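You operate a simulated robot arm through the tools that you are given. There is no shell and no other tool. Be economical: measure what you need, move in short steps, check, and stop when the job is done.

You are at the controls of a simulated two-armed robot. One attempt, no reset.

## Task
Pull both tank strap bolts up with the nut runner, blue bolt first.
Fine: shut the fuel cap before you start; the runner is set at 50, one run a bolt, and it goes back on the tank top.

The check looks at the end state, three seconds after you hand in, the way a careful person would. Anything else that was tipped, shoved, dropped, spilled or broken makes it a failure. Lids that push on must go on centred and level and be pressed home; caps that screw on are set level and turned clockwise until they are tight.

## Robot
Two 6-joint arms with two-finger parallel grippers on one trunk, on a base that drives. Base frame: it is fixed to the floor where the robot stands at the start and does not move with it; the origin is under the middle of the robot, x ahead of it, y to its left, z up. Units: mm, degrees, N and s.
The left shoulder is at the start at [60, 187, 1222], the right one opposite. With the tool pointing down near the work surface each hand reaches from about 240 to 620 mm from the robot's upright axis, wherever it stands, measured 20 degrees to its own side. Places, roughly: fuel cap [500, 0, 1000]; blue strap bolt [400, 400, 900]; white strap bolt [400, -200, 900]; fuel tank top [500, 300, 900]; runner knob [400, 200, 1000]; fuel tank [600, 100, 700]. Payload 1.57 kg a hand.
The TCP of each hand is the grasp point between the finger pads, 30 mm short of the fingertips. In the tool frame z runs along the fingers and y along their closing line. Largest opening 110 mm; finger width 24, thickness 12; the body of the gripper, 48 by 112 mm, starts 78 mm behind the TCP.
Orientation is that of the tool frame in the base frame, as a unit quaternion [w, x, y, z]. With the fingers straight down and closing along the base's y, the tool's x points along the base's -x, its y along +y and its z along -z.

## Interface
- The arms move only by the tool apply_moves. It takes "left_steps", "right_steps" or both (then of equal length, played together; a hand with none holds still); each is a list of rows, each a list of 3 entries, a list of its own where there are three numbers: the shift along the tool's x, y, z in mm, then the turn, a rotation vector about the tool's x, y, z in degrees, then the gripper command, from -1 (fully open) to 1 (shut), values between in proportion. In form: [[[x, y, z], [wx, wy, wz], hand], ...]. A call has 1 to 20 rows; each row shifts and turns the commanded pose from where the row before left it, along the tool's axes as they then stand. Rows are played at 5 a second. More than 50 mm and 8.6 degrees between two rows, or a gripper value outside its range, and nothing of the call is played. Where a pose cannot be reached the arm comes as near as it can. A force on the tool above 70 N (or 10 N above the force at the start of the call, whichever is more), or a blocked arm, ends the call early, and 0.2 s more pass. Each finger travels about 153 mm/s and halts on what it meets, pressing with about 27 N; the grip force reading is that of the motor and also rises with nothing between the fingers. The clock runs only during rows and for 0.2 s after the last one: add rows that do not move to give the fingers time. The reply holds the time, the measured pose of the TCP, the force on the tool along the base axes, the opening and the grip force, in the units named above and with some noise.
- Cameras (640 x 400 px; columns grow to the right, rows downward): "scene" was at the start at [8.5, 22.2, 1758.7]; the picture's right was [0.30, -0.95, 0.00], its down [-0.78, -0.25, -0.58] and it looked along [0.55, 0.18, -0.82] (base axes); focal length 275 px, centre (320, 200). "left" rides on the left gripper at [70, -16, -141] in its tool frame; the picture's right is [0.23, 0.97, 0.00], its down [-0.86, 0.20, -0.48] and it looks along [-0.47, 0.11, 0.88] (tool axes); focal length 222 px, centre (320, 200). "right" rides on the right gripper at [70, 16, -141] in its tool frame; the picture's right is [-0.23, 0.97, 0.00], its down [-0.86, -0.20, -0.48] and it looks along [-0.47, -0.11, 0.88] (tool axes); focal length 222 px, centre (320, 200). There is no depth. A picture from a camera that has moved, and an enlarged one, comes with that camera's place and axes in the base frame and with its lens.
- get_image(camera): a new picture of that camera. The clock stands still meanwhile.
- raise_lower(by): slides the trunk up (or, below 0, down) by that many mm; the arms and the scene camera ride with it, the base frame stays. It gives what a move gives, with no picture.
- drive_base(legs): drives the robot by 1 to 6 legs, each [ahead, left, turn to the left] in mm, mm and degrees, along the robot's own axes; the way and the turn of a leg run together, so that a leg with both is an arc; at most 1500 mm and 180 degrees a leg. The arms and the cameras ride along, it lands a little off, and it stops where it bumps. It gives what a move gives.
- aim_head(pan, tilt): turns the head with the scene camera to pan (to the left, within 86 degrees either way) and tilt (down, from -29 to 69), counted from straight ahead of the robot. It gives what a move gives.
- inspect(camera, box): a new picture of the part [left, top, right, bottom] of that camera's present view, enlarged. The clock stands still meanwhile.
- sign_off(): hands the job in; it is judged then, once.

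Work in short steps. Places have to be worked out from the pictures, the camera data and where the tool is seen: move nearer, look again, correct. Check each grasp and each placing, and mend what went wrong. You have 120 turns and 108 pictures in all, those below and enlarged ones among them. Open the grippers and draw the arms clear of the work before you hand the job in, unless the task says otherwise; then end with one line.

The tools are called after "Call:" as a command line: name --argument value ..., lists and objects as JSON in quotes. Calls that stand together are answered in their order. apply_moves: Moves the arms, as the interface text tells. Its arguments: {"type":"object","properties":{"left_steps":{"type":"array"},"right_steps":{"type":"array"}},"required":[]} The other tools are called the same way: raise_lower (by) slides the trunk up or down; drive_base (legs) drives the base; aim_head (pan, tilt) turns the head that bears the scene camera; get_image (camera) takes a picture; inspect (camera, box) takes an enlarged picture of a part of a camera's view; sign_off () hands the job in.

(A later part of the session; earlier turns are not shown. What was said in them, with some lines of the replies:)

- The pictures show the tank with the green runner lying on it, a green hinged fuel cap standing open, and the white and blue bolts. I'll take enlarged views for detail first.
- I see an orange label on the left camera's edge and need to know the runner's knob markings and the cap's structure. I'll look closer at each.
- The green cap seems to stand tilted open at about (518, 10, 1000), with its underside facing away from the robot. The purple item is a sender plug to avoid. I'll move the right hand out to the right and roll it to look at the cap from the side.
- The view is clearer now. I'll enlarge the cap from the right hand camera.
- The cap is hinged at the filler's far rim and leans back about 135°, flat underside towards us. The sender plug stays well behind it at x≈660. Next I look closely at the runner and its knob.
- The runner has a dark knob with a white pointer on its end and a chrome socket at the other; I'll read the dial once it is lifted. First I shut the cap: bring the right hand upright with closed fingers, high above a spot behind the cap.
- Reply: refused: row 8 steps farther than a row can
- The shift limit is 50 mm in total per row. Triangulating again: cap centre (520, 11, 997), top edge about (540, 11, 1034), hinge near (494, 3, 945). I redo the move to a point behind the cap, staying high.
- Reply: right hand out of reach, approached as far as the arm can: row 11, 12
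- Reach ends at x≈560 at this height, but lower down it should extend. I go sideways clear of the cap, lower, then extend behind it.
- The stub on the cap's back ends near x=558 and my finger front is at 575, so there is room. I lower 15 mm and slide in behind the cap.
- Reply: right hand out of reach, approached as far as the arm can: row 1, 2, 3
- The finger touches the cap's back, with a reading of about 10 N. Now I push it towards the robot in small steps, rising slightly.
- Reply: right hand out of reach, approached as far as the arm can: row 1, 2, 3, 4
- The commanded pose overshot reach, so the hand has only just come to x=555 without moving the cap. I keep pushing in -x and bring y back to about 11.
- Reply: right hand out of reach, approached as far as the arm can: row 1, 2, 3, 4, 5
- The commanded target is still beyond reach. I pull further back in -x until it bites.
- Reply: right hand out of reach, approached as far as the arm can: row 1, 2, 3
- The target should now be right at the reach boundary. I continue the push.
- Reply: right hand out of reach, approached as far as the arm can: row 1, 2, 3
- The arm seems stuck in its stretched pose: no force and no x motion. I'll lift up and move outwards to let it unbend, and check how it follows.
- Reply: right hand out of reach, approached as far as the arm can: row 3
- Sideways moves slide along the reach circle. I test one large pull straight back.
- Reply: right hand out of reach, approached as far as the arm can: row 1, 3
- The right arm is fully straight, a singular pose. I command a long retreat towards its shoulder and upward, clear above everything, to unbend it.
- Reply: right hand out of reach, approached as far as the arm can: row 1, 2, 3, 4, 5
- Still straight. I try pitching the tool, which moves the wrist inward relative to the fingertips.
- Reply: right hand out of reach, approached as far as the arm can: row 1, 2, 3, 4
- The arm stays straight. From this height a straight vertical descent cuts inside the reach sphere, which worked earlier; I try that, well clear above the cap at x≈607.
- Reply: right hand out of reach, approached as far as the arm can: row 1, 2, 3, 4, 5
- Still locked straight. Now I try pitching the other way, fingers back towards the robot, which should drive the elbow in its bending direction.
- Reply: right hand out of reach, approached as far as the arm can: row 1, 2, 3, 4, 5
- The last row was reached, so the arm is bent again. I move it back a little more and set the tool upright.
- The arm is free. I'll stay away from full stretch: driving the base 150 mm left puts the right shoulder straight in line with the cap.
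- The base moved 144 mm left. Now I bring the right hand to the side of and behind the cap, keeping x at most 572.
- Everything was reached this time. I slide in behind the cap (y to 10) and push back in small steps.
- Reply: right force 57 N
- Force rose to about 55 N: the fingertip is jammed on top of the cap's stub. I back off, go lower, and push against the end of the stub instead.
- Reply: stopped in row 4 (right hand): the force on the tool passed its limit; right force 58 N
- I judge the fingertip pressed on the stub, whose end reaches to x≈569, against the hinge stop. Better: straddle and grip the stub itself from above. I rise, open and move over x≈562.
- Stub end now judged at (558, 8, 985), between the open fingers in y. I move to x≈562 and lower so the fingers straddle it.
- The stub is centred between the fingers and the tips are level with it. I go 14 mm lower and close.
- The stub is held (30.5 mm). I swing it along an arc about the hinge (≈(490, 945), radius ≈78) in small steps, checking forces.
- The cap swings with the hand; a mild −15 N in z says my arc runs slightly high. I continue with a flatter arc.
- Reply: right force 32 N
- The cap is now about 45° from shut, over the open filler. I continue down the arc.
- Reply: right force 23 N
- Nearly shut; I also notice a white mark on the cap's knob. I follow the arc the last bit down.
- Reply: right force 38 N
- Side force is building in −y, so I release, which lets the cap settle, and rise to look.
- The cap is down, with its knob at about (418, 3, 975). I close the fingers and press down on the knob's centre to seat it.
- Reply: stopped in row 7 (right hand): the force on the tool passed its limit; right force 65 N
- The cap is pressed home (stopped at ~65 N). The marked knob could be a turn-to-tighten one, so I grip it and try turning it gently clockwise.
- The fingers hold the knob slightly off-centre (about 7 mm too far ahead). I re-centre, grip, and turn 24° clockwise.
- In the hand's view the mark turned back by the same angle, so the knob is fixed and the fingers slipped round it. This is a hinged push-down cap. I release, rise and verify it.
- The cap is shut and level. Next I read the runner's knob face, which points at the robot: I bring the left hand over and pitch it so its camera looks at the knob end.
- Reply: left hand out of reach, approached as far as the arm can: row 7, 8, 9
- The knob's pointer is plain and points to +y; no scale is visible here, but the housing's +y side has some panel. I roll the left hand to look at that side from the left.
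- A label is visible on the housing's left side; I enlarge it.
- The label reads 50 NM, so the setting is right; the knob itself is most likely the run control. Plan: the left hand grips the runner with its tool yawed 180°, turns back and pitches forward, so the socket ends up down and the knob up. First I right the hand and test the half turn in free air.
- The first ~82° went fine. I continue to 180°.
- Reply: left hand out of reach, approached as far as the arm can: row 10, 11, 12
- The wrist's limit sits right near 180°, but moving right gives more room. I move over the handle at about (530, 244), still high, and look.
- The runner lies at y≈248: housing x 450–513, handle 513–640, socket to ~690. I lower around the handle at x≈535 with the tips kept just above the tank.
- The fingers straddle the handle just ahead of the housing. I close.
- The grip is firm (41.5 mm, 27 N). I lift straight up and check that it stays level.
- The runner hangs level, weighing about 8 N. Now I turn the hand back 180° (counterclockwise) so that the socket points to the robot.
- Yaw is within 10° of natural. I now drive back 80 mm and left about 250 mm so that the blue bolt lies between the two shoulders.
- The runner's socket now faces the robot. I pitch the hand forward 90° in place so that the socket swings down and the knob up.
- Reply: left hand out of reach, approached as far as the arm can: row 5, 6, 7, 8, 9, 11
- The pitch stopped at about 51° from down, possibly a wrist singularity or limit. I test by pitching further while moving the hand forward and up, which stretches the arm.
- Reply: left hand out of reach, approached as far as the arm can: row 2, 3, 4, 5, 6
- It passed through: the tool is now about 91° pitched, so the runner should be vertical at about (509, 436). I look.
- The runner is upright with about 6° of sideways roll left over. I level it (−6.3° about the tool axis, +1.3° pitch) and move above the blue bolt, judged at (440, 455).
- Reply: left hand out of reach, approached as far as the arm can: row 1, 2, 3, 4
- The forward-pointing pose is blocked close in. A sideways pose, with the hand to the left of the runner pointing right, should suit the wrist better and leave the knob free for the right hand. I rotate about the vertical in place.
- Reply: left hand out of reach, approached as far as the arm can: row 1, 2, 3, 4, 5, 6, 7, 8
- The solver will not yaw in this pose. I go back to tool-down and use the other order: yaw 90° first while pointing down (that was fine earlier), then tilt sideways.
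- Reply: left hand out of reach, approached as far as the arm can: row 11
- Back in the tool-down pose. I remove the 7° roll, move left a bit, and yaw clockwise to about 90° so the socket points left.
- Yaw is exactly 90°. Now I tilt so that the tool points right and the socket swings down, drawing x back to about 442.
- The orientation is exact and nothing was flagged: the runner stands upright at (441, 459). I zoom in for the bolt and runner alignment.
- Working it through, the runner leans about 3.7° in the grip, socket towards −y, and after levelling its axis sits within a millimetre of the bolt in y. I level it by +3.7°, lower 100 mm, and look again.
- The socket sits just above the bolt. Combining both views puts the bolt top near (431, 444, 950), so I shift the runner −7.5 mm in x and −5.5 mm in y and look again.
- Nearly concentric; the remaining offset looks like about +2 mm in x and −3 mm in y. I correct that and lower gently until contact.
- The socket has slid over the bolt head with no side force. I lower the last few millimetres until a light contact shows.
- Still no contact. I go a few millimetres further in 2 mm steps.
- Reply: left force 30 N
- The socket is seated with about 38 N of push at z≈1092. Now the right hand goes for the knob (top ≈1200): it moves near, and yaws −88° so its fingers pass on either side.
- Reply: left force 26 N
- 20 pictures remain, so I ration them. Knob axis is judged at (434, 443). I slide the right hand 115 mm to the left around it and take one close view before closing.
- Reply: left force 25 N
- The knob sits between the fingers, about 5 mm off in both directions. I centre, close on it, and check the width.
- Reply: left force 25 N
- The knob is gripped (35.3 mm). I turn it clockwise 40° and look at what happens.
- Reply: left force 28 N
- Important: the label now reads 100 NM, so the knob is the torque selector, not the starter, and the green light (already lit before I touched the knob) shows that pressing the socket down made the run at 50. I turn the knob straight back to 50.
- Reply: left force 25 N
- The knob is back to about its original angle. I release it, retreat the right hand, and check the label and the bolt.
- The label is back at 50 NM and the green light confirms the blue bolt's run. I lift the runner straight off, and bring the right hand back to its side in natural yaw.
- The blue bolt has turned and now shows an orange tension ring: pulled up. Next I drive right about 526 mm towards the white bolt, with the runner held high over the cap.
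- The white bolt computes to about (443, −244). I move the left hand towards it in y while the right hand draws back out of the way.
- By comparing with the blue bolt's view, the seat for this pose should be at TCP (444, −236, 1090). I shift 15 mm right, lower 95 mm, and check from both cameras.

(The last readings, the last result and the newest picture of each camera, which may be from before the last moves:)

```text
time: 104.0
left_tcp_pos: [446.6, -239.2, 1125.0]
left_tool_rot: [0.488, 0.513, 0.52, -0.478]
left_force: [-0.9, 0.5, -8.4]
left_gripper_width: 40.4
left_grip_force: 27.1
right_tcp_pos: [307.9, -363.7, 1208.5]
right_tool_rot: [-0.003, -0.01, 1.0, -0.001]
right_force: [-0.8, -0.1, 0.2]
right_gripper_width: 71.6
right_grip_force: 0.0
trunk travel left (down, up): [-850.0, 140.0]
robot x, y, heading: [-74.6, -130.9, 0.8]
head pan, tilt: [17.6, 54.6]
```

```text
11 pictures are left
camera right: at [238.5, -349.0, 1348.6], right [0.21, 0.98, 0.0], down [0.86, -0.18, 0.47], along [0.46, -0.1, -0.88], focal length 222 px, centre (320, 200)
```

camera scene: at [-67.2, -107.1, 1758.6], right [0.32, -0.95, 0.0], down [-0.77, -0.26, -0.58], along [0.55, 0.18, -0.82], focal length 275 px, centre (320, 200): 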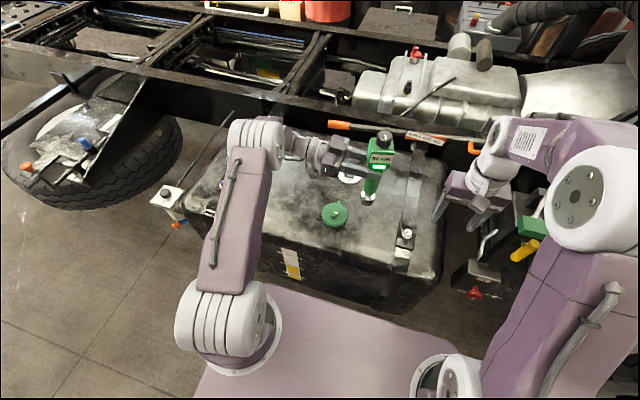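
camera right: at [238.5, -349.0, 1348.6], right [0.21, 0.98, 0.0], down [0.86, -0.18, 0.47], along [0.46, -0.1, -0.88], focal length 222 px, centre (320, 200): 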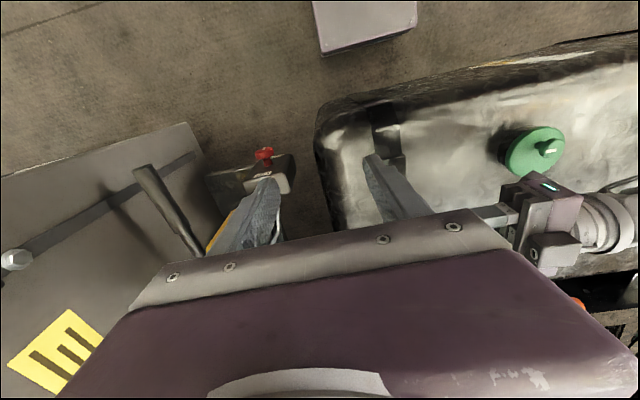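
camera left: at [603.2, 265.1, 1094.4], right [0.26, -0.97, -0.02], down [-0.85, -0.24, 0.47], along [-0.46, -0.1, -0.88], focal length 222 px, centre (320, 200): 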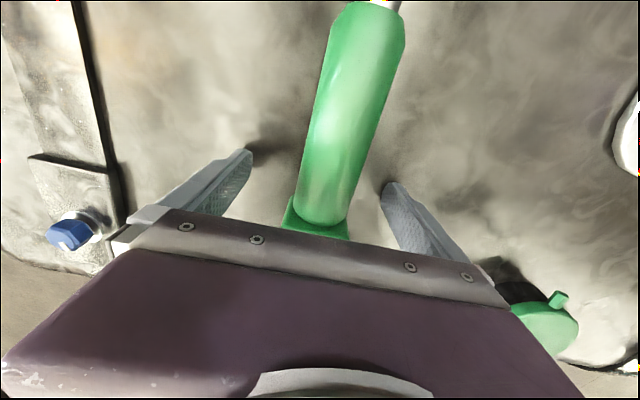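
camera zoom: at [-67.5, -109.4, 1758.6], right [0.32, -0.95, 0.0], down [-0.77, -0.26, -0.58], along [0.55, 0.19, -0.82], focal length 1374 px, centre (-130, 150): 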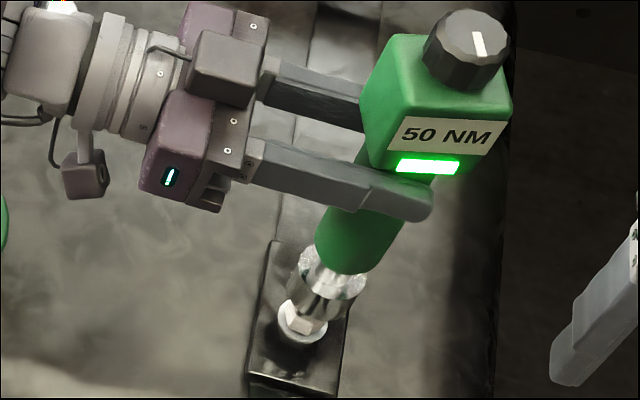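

By the same comparison I used on the blue bolt, the socket needs about +2 mm in y and +0.5 mm in x. I apply that and lower in small steps.

Call:
apply_moves --left_steps '[[[0, 0.5, -2], [0, 0, 0], 1], [[6, 0, 0.5], [0, 0, 0], 1], [[6, 0, 0.5], [0, 0, 0], 1], [[5, 0, 0.4], [0, 0, 0], 1], [[5, 0, 0.4], [0, 0, 0], 1], [[0, 0, 0], [0, 0, 0], 1]]'

Call:
inspect --camera "scene" --box '[380, 170, 440, 250]'

```text
time: 105.4
left_tcp_pos: [447.7, -238.1, 1105.3]
left_tool_rot: [0.488, 0.513, 0.52, -0.478]
left_force: [-0.8, 0.3, -8.2]
left_gripper_width: 40.4
left_grip_force: 27.0
right_tcp_pos: [307.5, -364.2, 1206.9]
right_tool_rot: [-0.003, -0.01, 1.0, -0.001]
right_force: [-0.3, -0.5, -0.2]
right_gripper_width: 71.3
right_grip_force: 0.0
trunk travel left (down, up): [-850.0, 140.0]
robot x, y, heading: [-78.0, -128.4, 1.2]
head pan, tilt: [17.6, 54.6]
```

```text
5.00 times, centred on (410, 210) of scene
camera zoom: at [-67.2, -109.5, 1758.6], right [0.32, -0.95, 0.0], down [-0.77, -0.26, -0.58], along [0.55, 0.19, -0.82], focal length 1374 px, centre (-130, 150)
```

zoom: 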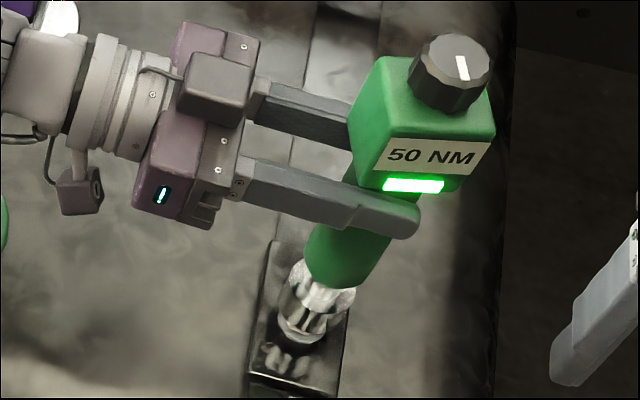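

The head is inside the socket with no force, and the label still reads 50 NM. I press down the rest gently.

Call:
apply_moves --left_steps '[[[5, 0, 0.3], [0, 0, 0], 1], [[4, 0, 0.3], [0, 0, 0], 1], [[3, 0, 0.2], [0, 0, 0], 1], [[2, 0, 0.1], [0, 0, 0], 1], [[2, 0, 0], [0, 0, 0], 1], [[2, 0, 0], [0, 0, 0], 1], [[0, 0, 0], [0, 0, 0], 1]]'

```text
time: 107.0
left_tcp_pos: [447.0, -238.7, 1090.0]
left_tool_rot: [0.49, 0.512, 0.519, -0.477]
left_force: [-2.1, 3.2, 7.3]
left_gripper_width: 40.3
left_grip_force: 27.2
right_tcp_pos: [305.7, -361.4, 1208.5]
right_tool_rot: [-0.002, -0.01, 1.0, -0.001]
right_force: [-0.2, 0.4, 0.3]
right_gripper_width: 71.6
right_grip_force: 0.0
trunk travel left (down, up): [-850.0, 140.0]
robot x, y, heading: [-82.5, -130.8, 0.9]
head pan, tilt: [17.6, 54.6]
```

Contact has begun (about 15 N of push). I press to about the same 38 N as on the blue bolt and hold a second, with no second press afterwards.

Call:
apply_moves --left_steps '[[[2, 0, 0], [0, 0, 0], 1], [[1.5, 0, 0], [0, 0, 0], 1], [[0, 0, 0], [0, 0, 0], 1], [[0, 0, 0], [0, 0, 0], 1], [[0, 0, 0], [0, 0, 0], 1], [[0, 0, 0], [0, 0, 0], 1], [[0, 0, 0], [0, 0, 0], 1]]'

Call:
inspect --camera "scene" --box '[380, 170, 440, 250]'

```text
time: 108.6
left_tcp_pos: [443.7, -237.8, 1087.5]
left_tool_rot: [0.491, 0.513, 0.517, -0.478]
left_force: [-4.4, 2.1, 29.1]
left_gripper_width: 40.4
left_grip_force: 27.5
right_tcp_pos: [302.5, -362.1, 1209.2]
right_tool_rot: [-0.001, -0.01, 1.0, -0.002]
right_force: [-0.3, 1.0, 0.2]
right_gripper_width: 71.4
right_grip_force: 0.0
trunk travel left (down, up): [-850.0, 140.0]
robot x, y, heading: [-79.2, -131.1, 1.0]
head pan, tilt: [17.6, 54.6]
```

```text
5.00 times, centred on (410, 210) of scene
camera zoom: at [-75.2, -107.3, 1758.7], right [0.32, -0.95, 0.0], down [-0.77, -0.26, -0.58], along [0.55, 0.18, -0.81], focal length 1374 px, centre (-130, 150)
```

zoom: 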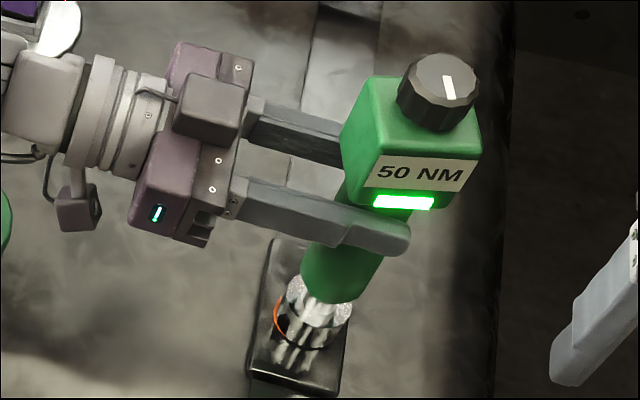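

The white bolt shows its orange ring and the light is green at 50 NM. I lift the runner straight off.

Call:
apply_moves --left_steps '[[[-12, 0, 0], [0, 0, 0], 1], [[-20, 0, 0], [0, 0, 0], 1], [[-30, 0, 0], [0, 0, 0], 1], [[-35, 0, 0], [0, 0, 0], 1], [[-38, 0, 0], [0, 0, 0], 1], [[0, 0, 0], [0, 0, 0], 1]]'

Call:
inspect --camera "scene" --box '[370, 130, 450, 250]'

```text
time: 110.0
left_tcp_pos: [445.8, -249.6, 1215.8]
left_tool_rot: [0.487, 0.514, 0.521, -0.477]
left_force: [-0.1, 0.7, -8.6]
left_gripper_width: 40.4
left_grip_force: 26.8
right_tcp_pos: [307.6, -363.9, 1206.6]
right_tool_rot: [-0.003, -0.01, 1.0, -0.001]
right_force: [-0.1, 0.2, -0.1]
right_gripper_width: 71.6
right_grip_force: 0.1
trunk travel left (down, up): [-850.0, 140.0]
robot x, y, heading: [-76.7, -130.0, 0.9]
head pan, tilt: [17.6, 54.6]
```

```text
3.33 times, centred on (410, 190) of scene
camera zoom: at [-67.6, -109.8, 1758.6], right [0.32, -0.95, 0.0], down [-0.77, -0.26, -0.58], along [0.55, 0.19, -0.82], focal length 916 px, centre (20, 233)
```

zoom: 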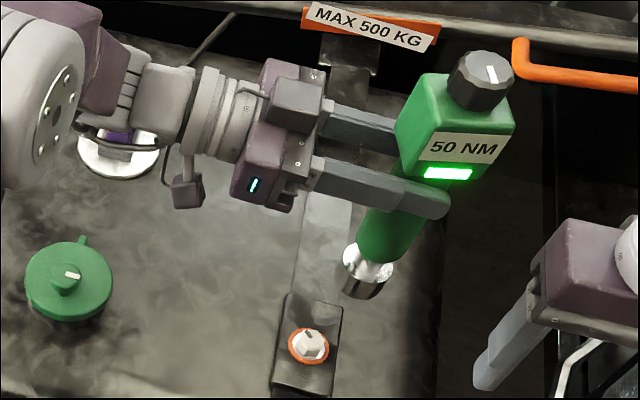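

Both bolts are pulled up. Now I drive left and a little ahead, so the runner can be laid on the free part of the tank top between the cap and the blue strap.

Call:
drive_base --legs '[[0, 350, -1], [45, 0, 0]]'

Call:
apply_moves --left_steps '[[[0, 0, 0], [0, 8.2, 0], 1], [[0, 0, 0], [0, 8.2, 0], 1], [[0, 0, 0], [0, 8.2, 0], 1], [[0, 0, 0], [0, 8.2, 0], 1], [[0, 0, 0], [0, 8.2, 0], 1], [[0, 0, 0], [0, 8.2, 0], 1], [[0, 0, 0], [0, 8.2, 0], 1], [[0, 0, 0], [0, 8.2, 0], 1], [[0, 0, 0], [0, 8.2, 0], 1], [[0, 0, 0], [0, 8.2, 0], 1], [[0, 0, 0], [0, 8, 0], 1], [[0, 0, 0], [0, 0, 0], 1]]'

Call:
get_image --camera "scene"

```text
time: 112.8
left_tcp_pos: [476.1, 95.4, 1221.1]
left_tool_rot: [0.486, 0.519, 0.515, -0.479]
left_force: [-2.2, 0.0, -8.4]
left_gripper_width: 40.1
left_grip_force: 26.9
right_tcp_pos: [335.2, -17.5, 1211.2]
right_tool_rot: [0.0, -0.002, 1.0, 0.0]
right_force: [-1.4, -0.2, 0.8]
right_gripper_width: 71.4
right_grip_force: 0.0
trunk travel left (down, up): [-850.0, 140.0]
robot x, y, heading: [-34.1, 226.0, 0.3]
head pan, tilt: [17.6, 54.6]
```

```text
time: 115.3
left_tcp_pos: [451.7, 118.5, 1208.0]
left_tool_rot: [-0.022, 0.707, 0.707, 0.026]
left_force: [0.6, -0.4, -8.2]
left_gripper_width: 40.6
left_grip_force: 27.1
left hand out of reach, approached as far as the arm can: row 9, 10, 11
right_tcp_pos: [344.6, -15.2, 1207.0]
right_tool_rot: [-0.003, -0.002, 1.0, -0.001]
right_force: [0.9, -0.9, -0.8]
right_gripper_width: 71.4
right_grip_force: 0.0
trunk travel left (down, up): [-850.0, 140.0]
robot x, y, heading: [-39.0, 223.9, 0.1]
head pan, tilt: [17.6, 54.6]
```

```text
7 pictures are left
camera scene: at [-26.3, 243.5, 1758.6], right [0.31, -0.95, 0.0], down [-0.78, -0.25, -0.58], along [0.55, 0.18, -0.82], focal length 275 px, centre (320, 200)
```

scene: 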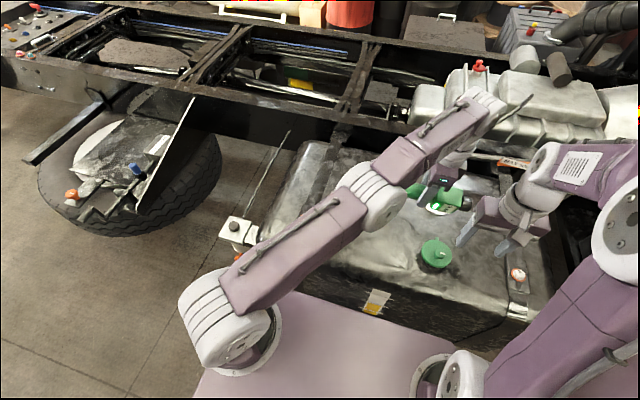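

The left arm got stretched straight again on reaching to the right. I unlock it as before: tilt the fingers back towards its shoulder while rising, with the right hand moving out of the way.

Call:
apply_moves --left_steps '[[[0, 0, 0], [0, 0, 0], 1], [[0, 0, 0], [0, 0, 0], 1], [[0, 0, -15], [6.6, 4.5, 0], 1], [[0, 0, -15], [6.6, 4.5, 0], 1], [[0, 0, -15], [6.6, 4.5, 0], 1], [[8, -12, -10], [0, 0, 0], 1], [[8, -12, 0], [0, 0, 0], 1], [[8, -12, 0], [0, 0, 0], 1], [[0, 0, 0], [0, 0, 0], 1]]' --right_steps '[[[0, -40, 0], [0, 0, 0], -0.3], [[0, -40, 0], [0, 0, 0], -0.3], [[0, -30, 0], [0, 0, 0], -0.3], [[0, 0, 0], [0, 0, 0], -0.3], [[0, 0, 0], [0, 0, 0], -0.3], [[0, 0, 0], [0, 0, 0], -0.3], [[0, 0, 0], [0, 0, 0], -0.3], [[0, 0, 0], [0, 0, 0], -0.3], [[0, 0, 0], [0, 0, 0], -0.3]]'

```text
time: 117.3
left_tcp_pos: [345.3, 184.4, 1252.7]
left_tool_rot: [-0.2, 0.689, 0.697, -0.009]
left_force: [-0.8, -0.9, -8.0]
left_gripper_width: 40.3
left_grip_force: 27.3
left hand out of reach, approached as far as the arm can: row 3, 4, 5
right_tcp_pos: [345.3, -125.1, 1209.6]
right_tool_rot: [-0.003, -0.002, 1.0, 0.0]
right_force: [1.0, 0.1, -0.2]
right_gripper_width: 71.7
right_grip_force: 0.0
trunk travel left (down, up): [-850.0, 140.0]
robot x, y, heading: [-37.9, 221.8, 0.3]
head pan, tilt: [17.6, 54.6]
```

Unlocked. I set the tool so the runner is level and move it over the free spot at about (460, 240), lowering to z≈1060.

Call:
apply_moves --left_steps '[[[0, 0, 0], [-5.65, -3.67, 0], 1], [[0, 0, 0], [-5.65, -3.67, 0], 1], [[0, 0, 0], [-5.65, -3.67, 0], 1], [[14, 29, 20], [0, 0, 0], 1], [[14, 29, 20], [0, 0, 0], 1], [[14, 29, 20], [0, 0, 0], 1], [[14, 28, 20], [0, 0, 0], 1], [[0, 0, 38], [0, 0, 0], 1], [[0, 0, 38], [0, 0, 0], 1], [[0, 0, 36], [0, 0, 0], 1], [[0, 0, 0], [0, 0, 0], 1]]'

Call:
get_image --camera "scene"

```text
time: 119.8
left_tcp_pos: [462.0, 259.4, 1063.7]
left_tool_rot: [-0.03, 0.707, 0.706, 0.028]
left_force: [0.0, 0.0, -9.4]
left_gripper_width: 40.4
left_grip_force: 26.6
right_tcp_pos: [346.1, -125.1, 1209.4]
right_tool_rot: [-0.003, -0.002, 1.0, -0.001]
right_force: [0.1, -0.1, 0.2]
right_gripper_width: 71.5
right_grip_force: 0.0
trunk travel left (down, up): [-850.0, 140.0]
robot x, y, heading: [-39.4, 219.8, -0.1]
head pan, tilt: [17.6, 54.6]
```

```text
6 pictures are left
camera scene: at [-27.1, 244.1, 1758.6], right [0.31, -0.95, 0.0], down [-0.78, -0.25, -0.58], along [0.55, 0.18, -0.82], focal length 275 px, centre (320, 200)
```

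scene: 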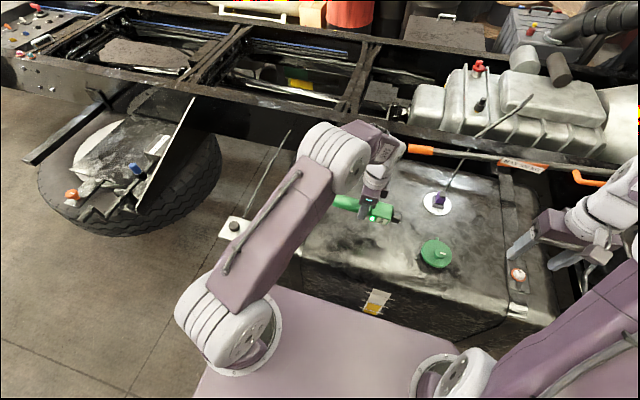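

Level and clear. It is a bit near the blue strap, so I shift 44 mm right and lower towards the resting height (TCP ≈951).

Call:
apply_moves --left_steps '[[[-22, 2, 15], [0, 0, 0], 1], [[-22, 2, 15], [0, 0, 0], 1], [[0, 0, 35], [0, 0, 0], 1], [[0, 0, 30], [0, 0, 0], 1], [[0, 0, 8], [0, 0, 0], 1], [[0, 0, 4], [0, 0, 0], 1], [[0, 0, 0], [0, 0, 0], 1]]'

Call:
inspect --camera "scene" --box '[320, 170, 470, 290]'

```text
time: 121.3
left_tcp_pos: [463.2, 221.4, 954.7]
left_tool_rot: [-0.031, 0.707, 0.706, 0.028]
left_force: [4.3, -0.9, 10.2]
left_gripper_width: 41.3
left_grip_force: 26.7
right_tcp_pos: [345.3, -124.9, 1209.6]
right_tool_rot: [-0.003, -0.002, 1.0, 0.0]
right_force: [0.0, 0.7, -0.7]
right_gripper_width: 71.5
right_grip_force: 0.1
trunk travel left (down, up): [-850.0, 140.0]
robot x, y, heading: [-32.2, 221.5, 0.2]
head pan, tilt: [17.6, 54.6]
```

```text
3.33 times, centred on (395, 230) of scene
camera zoom: at [-26.7, 243.1, 1758.5], right [0.31, -0.95, 0.0], down [-0.78, -0.25, -0.58], along [0.55, 0.18, -0.82], focal length 916 px, centre (70, 100)
```

zoom: 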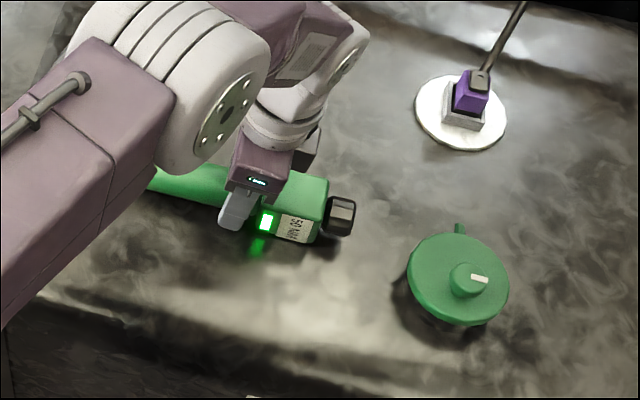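

The runner rests on the tank (contact about 18 N). I open slowly, rise straight up, and look.

Call:
apply_moves --left_steps '[[[0, 0, -1], [0, 0, 0], 0.1], [[0, 0, 0], [0, 0, 0], -0.2], [[0, 0, 0], [0, 0, 0], -0.6], [[0, 0, 0], [0, 0, 0], -0.6], [[0, 0, -20], [0, 0, 0], -0.6], [[0, 0, -40], [0, 0, 0], -0.6], [[0, 0, -45], [0, 0, 0], -0.6], [[0, 0, -45], [0, 0, 0], -0.6], [[0, 0, -40], [0, 0, 0], -0.6], [[35, -20, 0], [0, 0, 0], -0.6], [[35, -20, 0], [0, 0, 0], -0.6], [[35, -20, 0], [0, 0, 0], -0.6], [[0, 0, 0], [0, 0, 0], -0.6]]'

Call:
get_image --camera "scene"

```text
time: 124.2
left_tcp_pos: [405.4, 309.7, 1156.2]
left_tool_rot: [-0.03, 0.707, 0.706, 0.028]
left_force: [-0.5, -0.8, -0.3]
left_gripper_width: 88.0
left_grip_force: 0.0
right_tcp_pos: [345.0, -124.4, 1210.0]
right_tool_rot: [-0.003, -0.001, 1.0, -0.001]
right_force: [0.2, -0.8, -0.8]
right_gripper_width: 71.3
right_grip_force: 0.1
trunk travel left (down, up): [-850.0, 140.0]
robot x, y, heading: [-37.2, 219.6, 0.5]
head pan, tilt: [17.6, 54.6]
```

```text
4 pictures are left
camera scene: at [-28.0, 243.6, 1758.7], right [0.31, -0.95, 0.0], down [-0.78, -0.25, -0.58], along [0.55, 0.18, -0.82], focal length 275 px, centre (320, 200)
```

scene: 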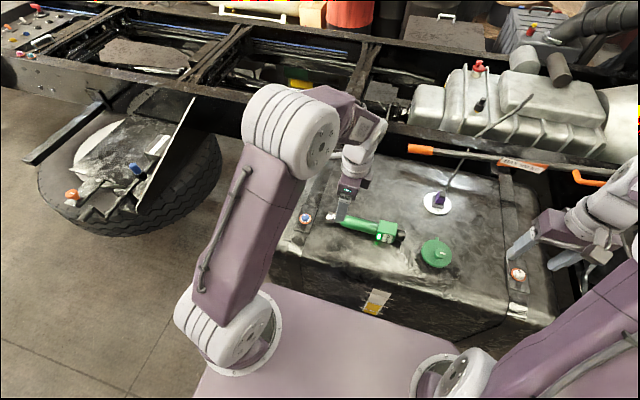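

The runner lies stably on the tank top, the cap is shut, and both bolts show orange rings. I open the grippers fully and drive the robot back clear of the work.

Call:
apply_moves --left_steps '[[[0, 0, -30], [0, 0, 0], -1], [[0, -20, -30], [0, 0, 0], -1], [[0, 0, 0], [0, 0, 0], -1]]' --right_steps '[[[0, 0, 0], [0, 0, 0], -1], [[0, 0, 0], [0, 0, 0], -1], [[0, 0, 0], [0, 0, 0], -1]]'

Call:
drive_base --legs '[[-220, 0, 0]]'

Call:
get_image --camera "scene"

Call:
inspect --camera "scene" --box '[260, 110, 540, 260]'

```text
time: 125.0
left_tcp_pos: [385.4, 303.8, 1215.5]
left_tool_rot: [-0.03, 0.707, 0.706, 0.028]
left_force: [0.1, -0.2, 0.0]
left_gripper_width: 109.7
left_grip_force: 0.1
right_tcp_pos: [345.1, -124.2, 1210.4]
right_tool_rot: [-0.003, -0.002, 1.0, 0.0]
right_force: [0.8, -0.1, 0.0]
right_gripper_width: 109.8
right_grip_force: 0.1
trunk travel left (down, up): [-850.0, 140.0]
robot x, y, heading: [-35.6, 222.0, 0.1]
head pan, tilt: [17.6, 54.6]
```

```text
time: 126.6
left_tcp_pos: [170.3, 303.4, 1213.1]
left_tool_rot: [-0.03, 0.707, 0.706, 0.028]
left_force: [0.6, -0.7, -0.1]
left_gripper_width: 109.9
left_grip_force: 0.0
right_tcp_pos: [129.4, -124.4, 1209.2]
right_tool_rot: [-0.004, -0.003, 1.0, -0.001]
right_force: [0.2, 0.2, -0.5]
right_gripper_width: 110.1
right_grip_force: 0.0
trunk travel left (down, up): [-850.0, 140.0]
robot x, y, heading: [-256.9, 218.0, 0.0]
head pan, tilt: [17.6, 54.6]
```

```text
3 pictures are left
camera scene: at [-241.8, 243.3, 1758.6], right [0.3, -0.95, 0.0], down [-0.78, -0.25, -0.58], along [0.55, 0.18, -0.82], focal length 275 px, centre (320, 200)
```

scene: 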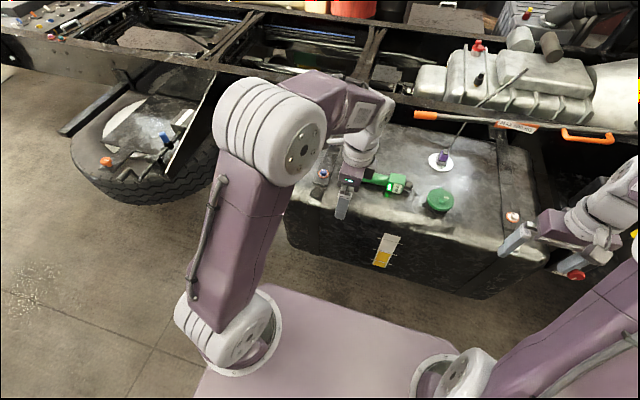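

```text
2.29 times, centred on (400, 185) of scene
camera zoom: at [-241.8, 243.3, 1758.6], right [0.3, -0.95, 0.0], down [-0.78, -0.25, -0.58], along [0.55, 0.18, -0.82], focal length 628 px, centre (137, 234)
```

zoom: 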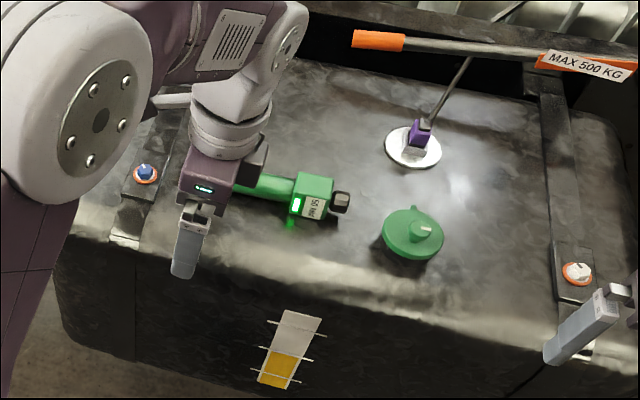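

The cap is shut, both bolts show their tension rings, the runner lies on the tank top at 50 NM, and the arms are clear with the grippers open. I hand in.

Call:
sign_off

```text
The job is handed in.
```

I shut the fuel cap, then pulled up the blue bolt and the white bolt with one run each at 50 NM. The runner is back on the tank top, still set at 50. With the socket still on the blue bolt after its run, I turned the runner's knob, thinking it started the run. That put it at 100 for a moment before I set it back to 50; I saw no sign of a second run.
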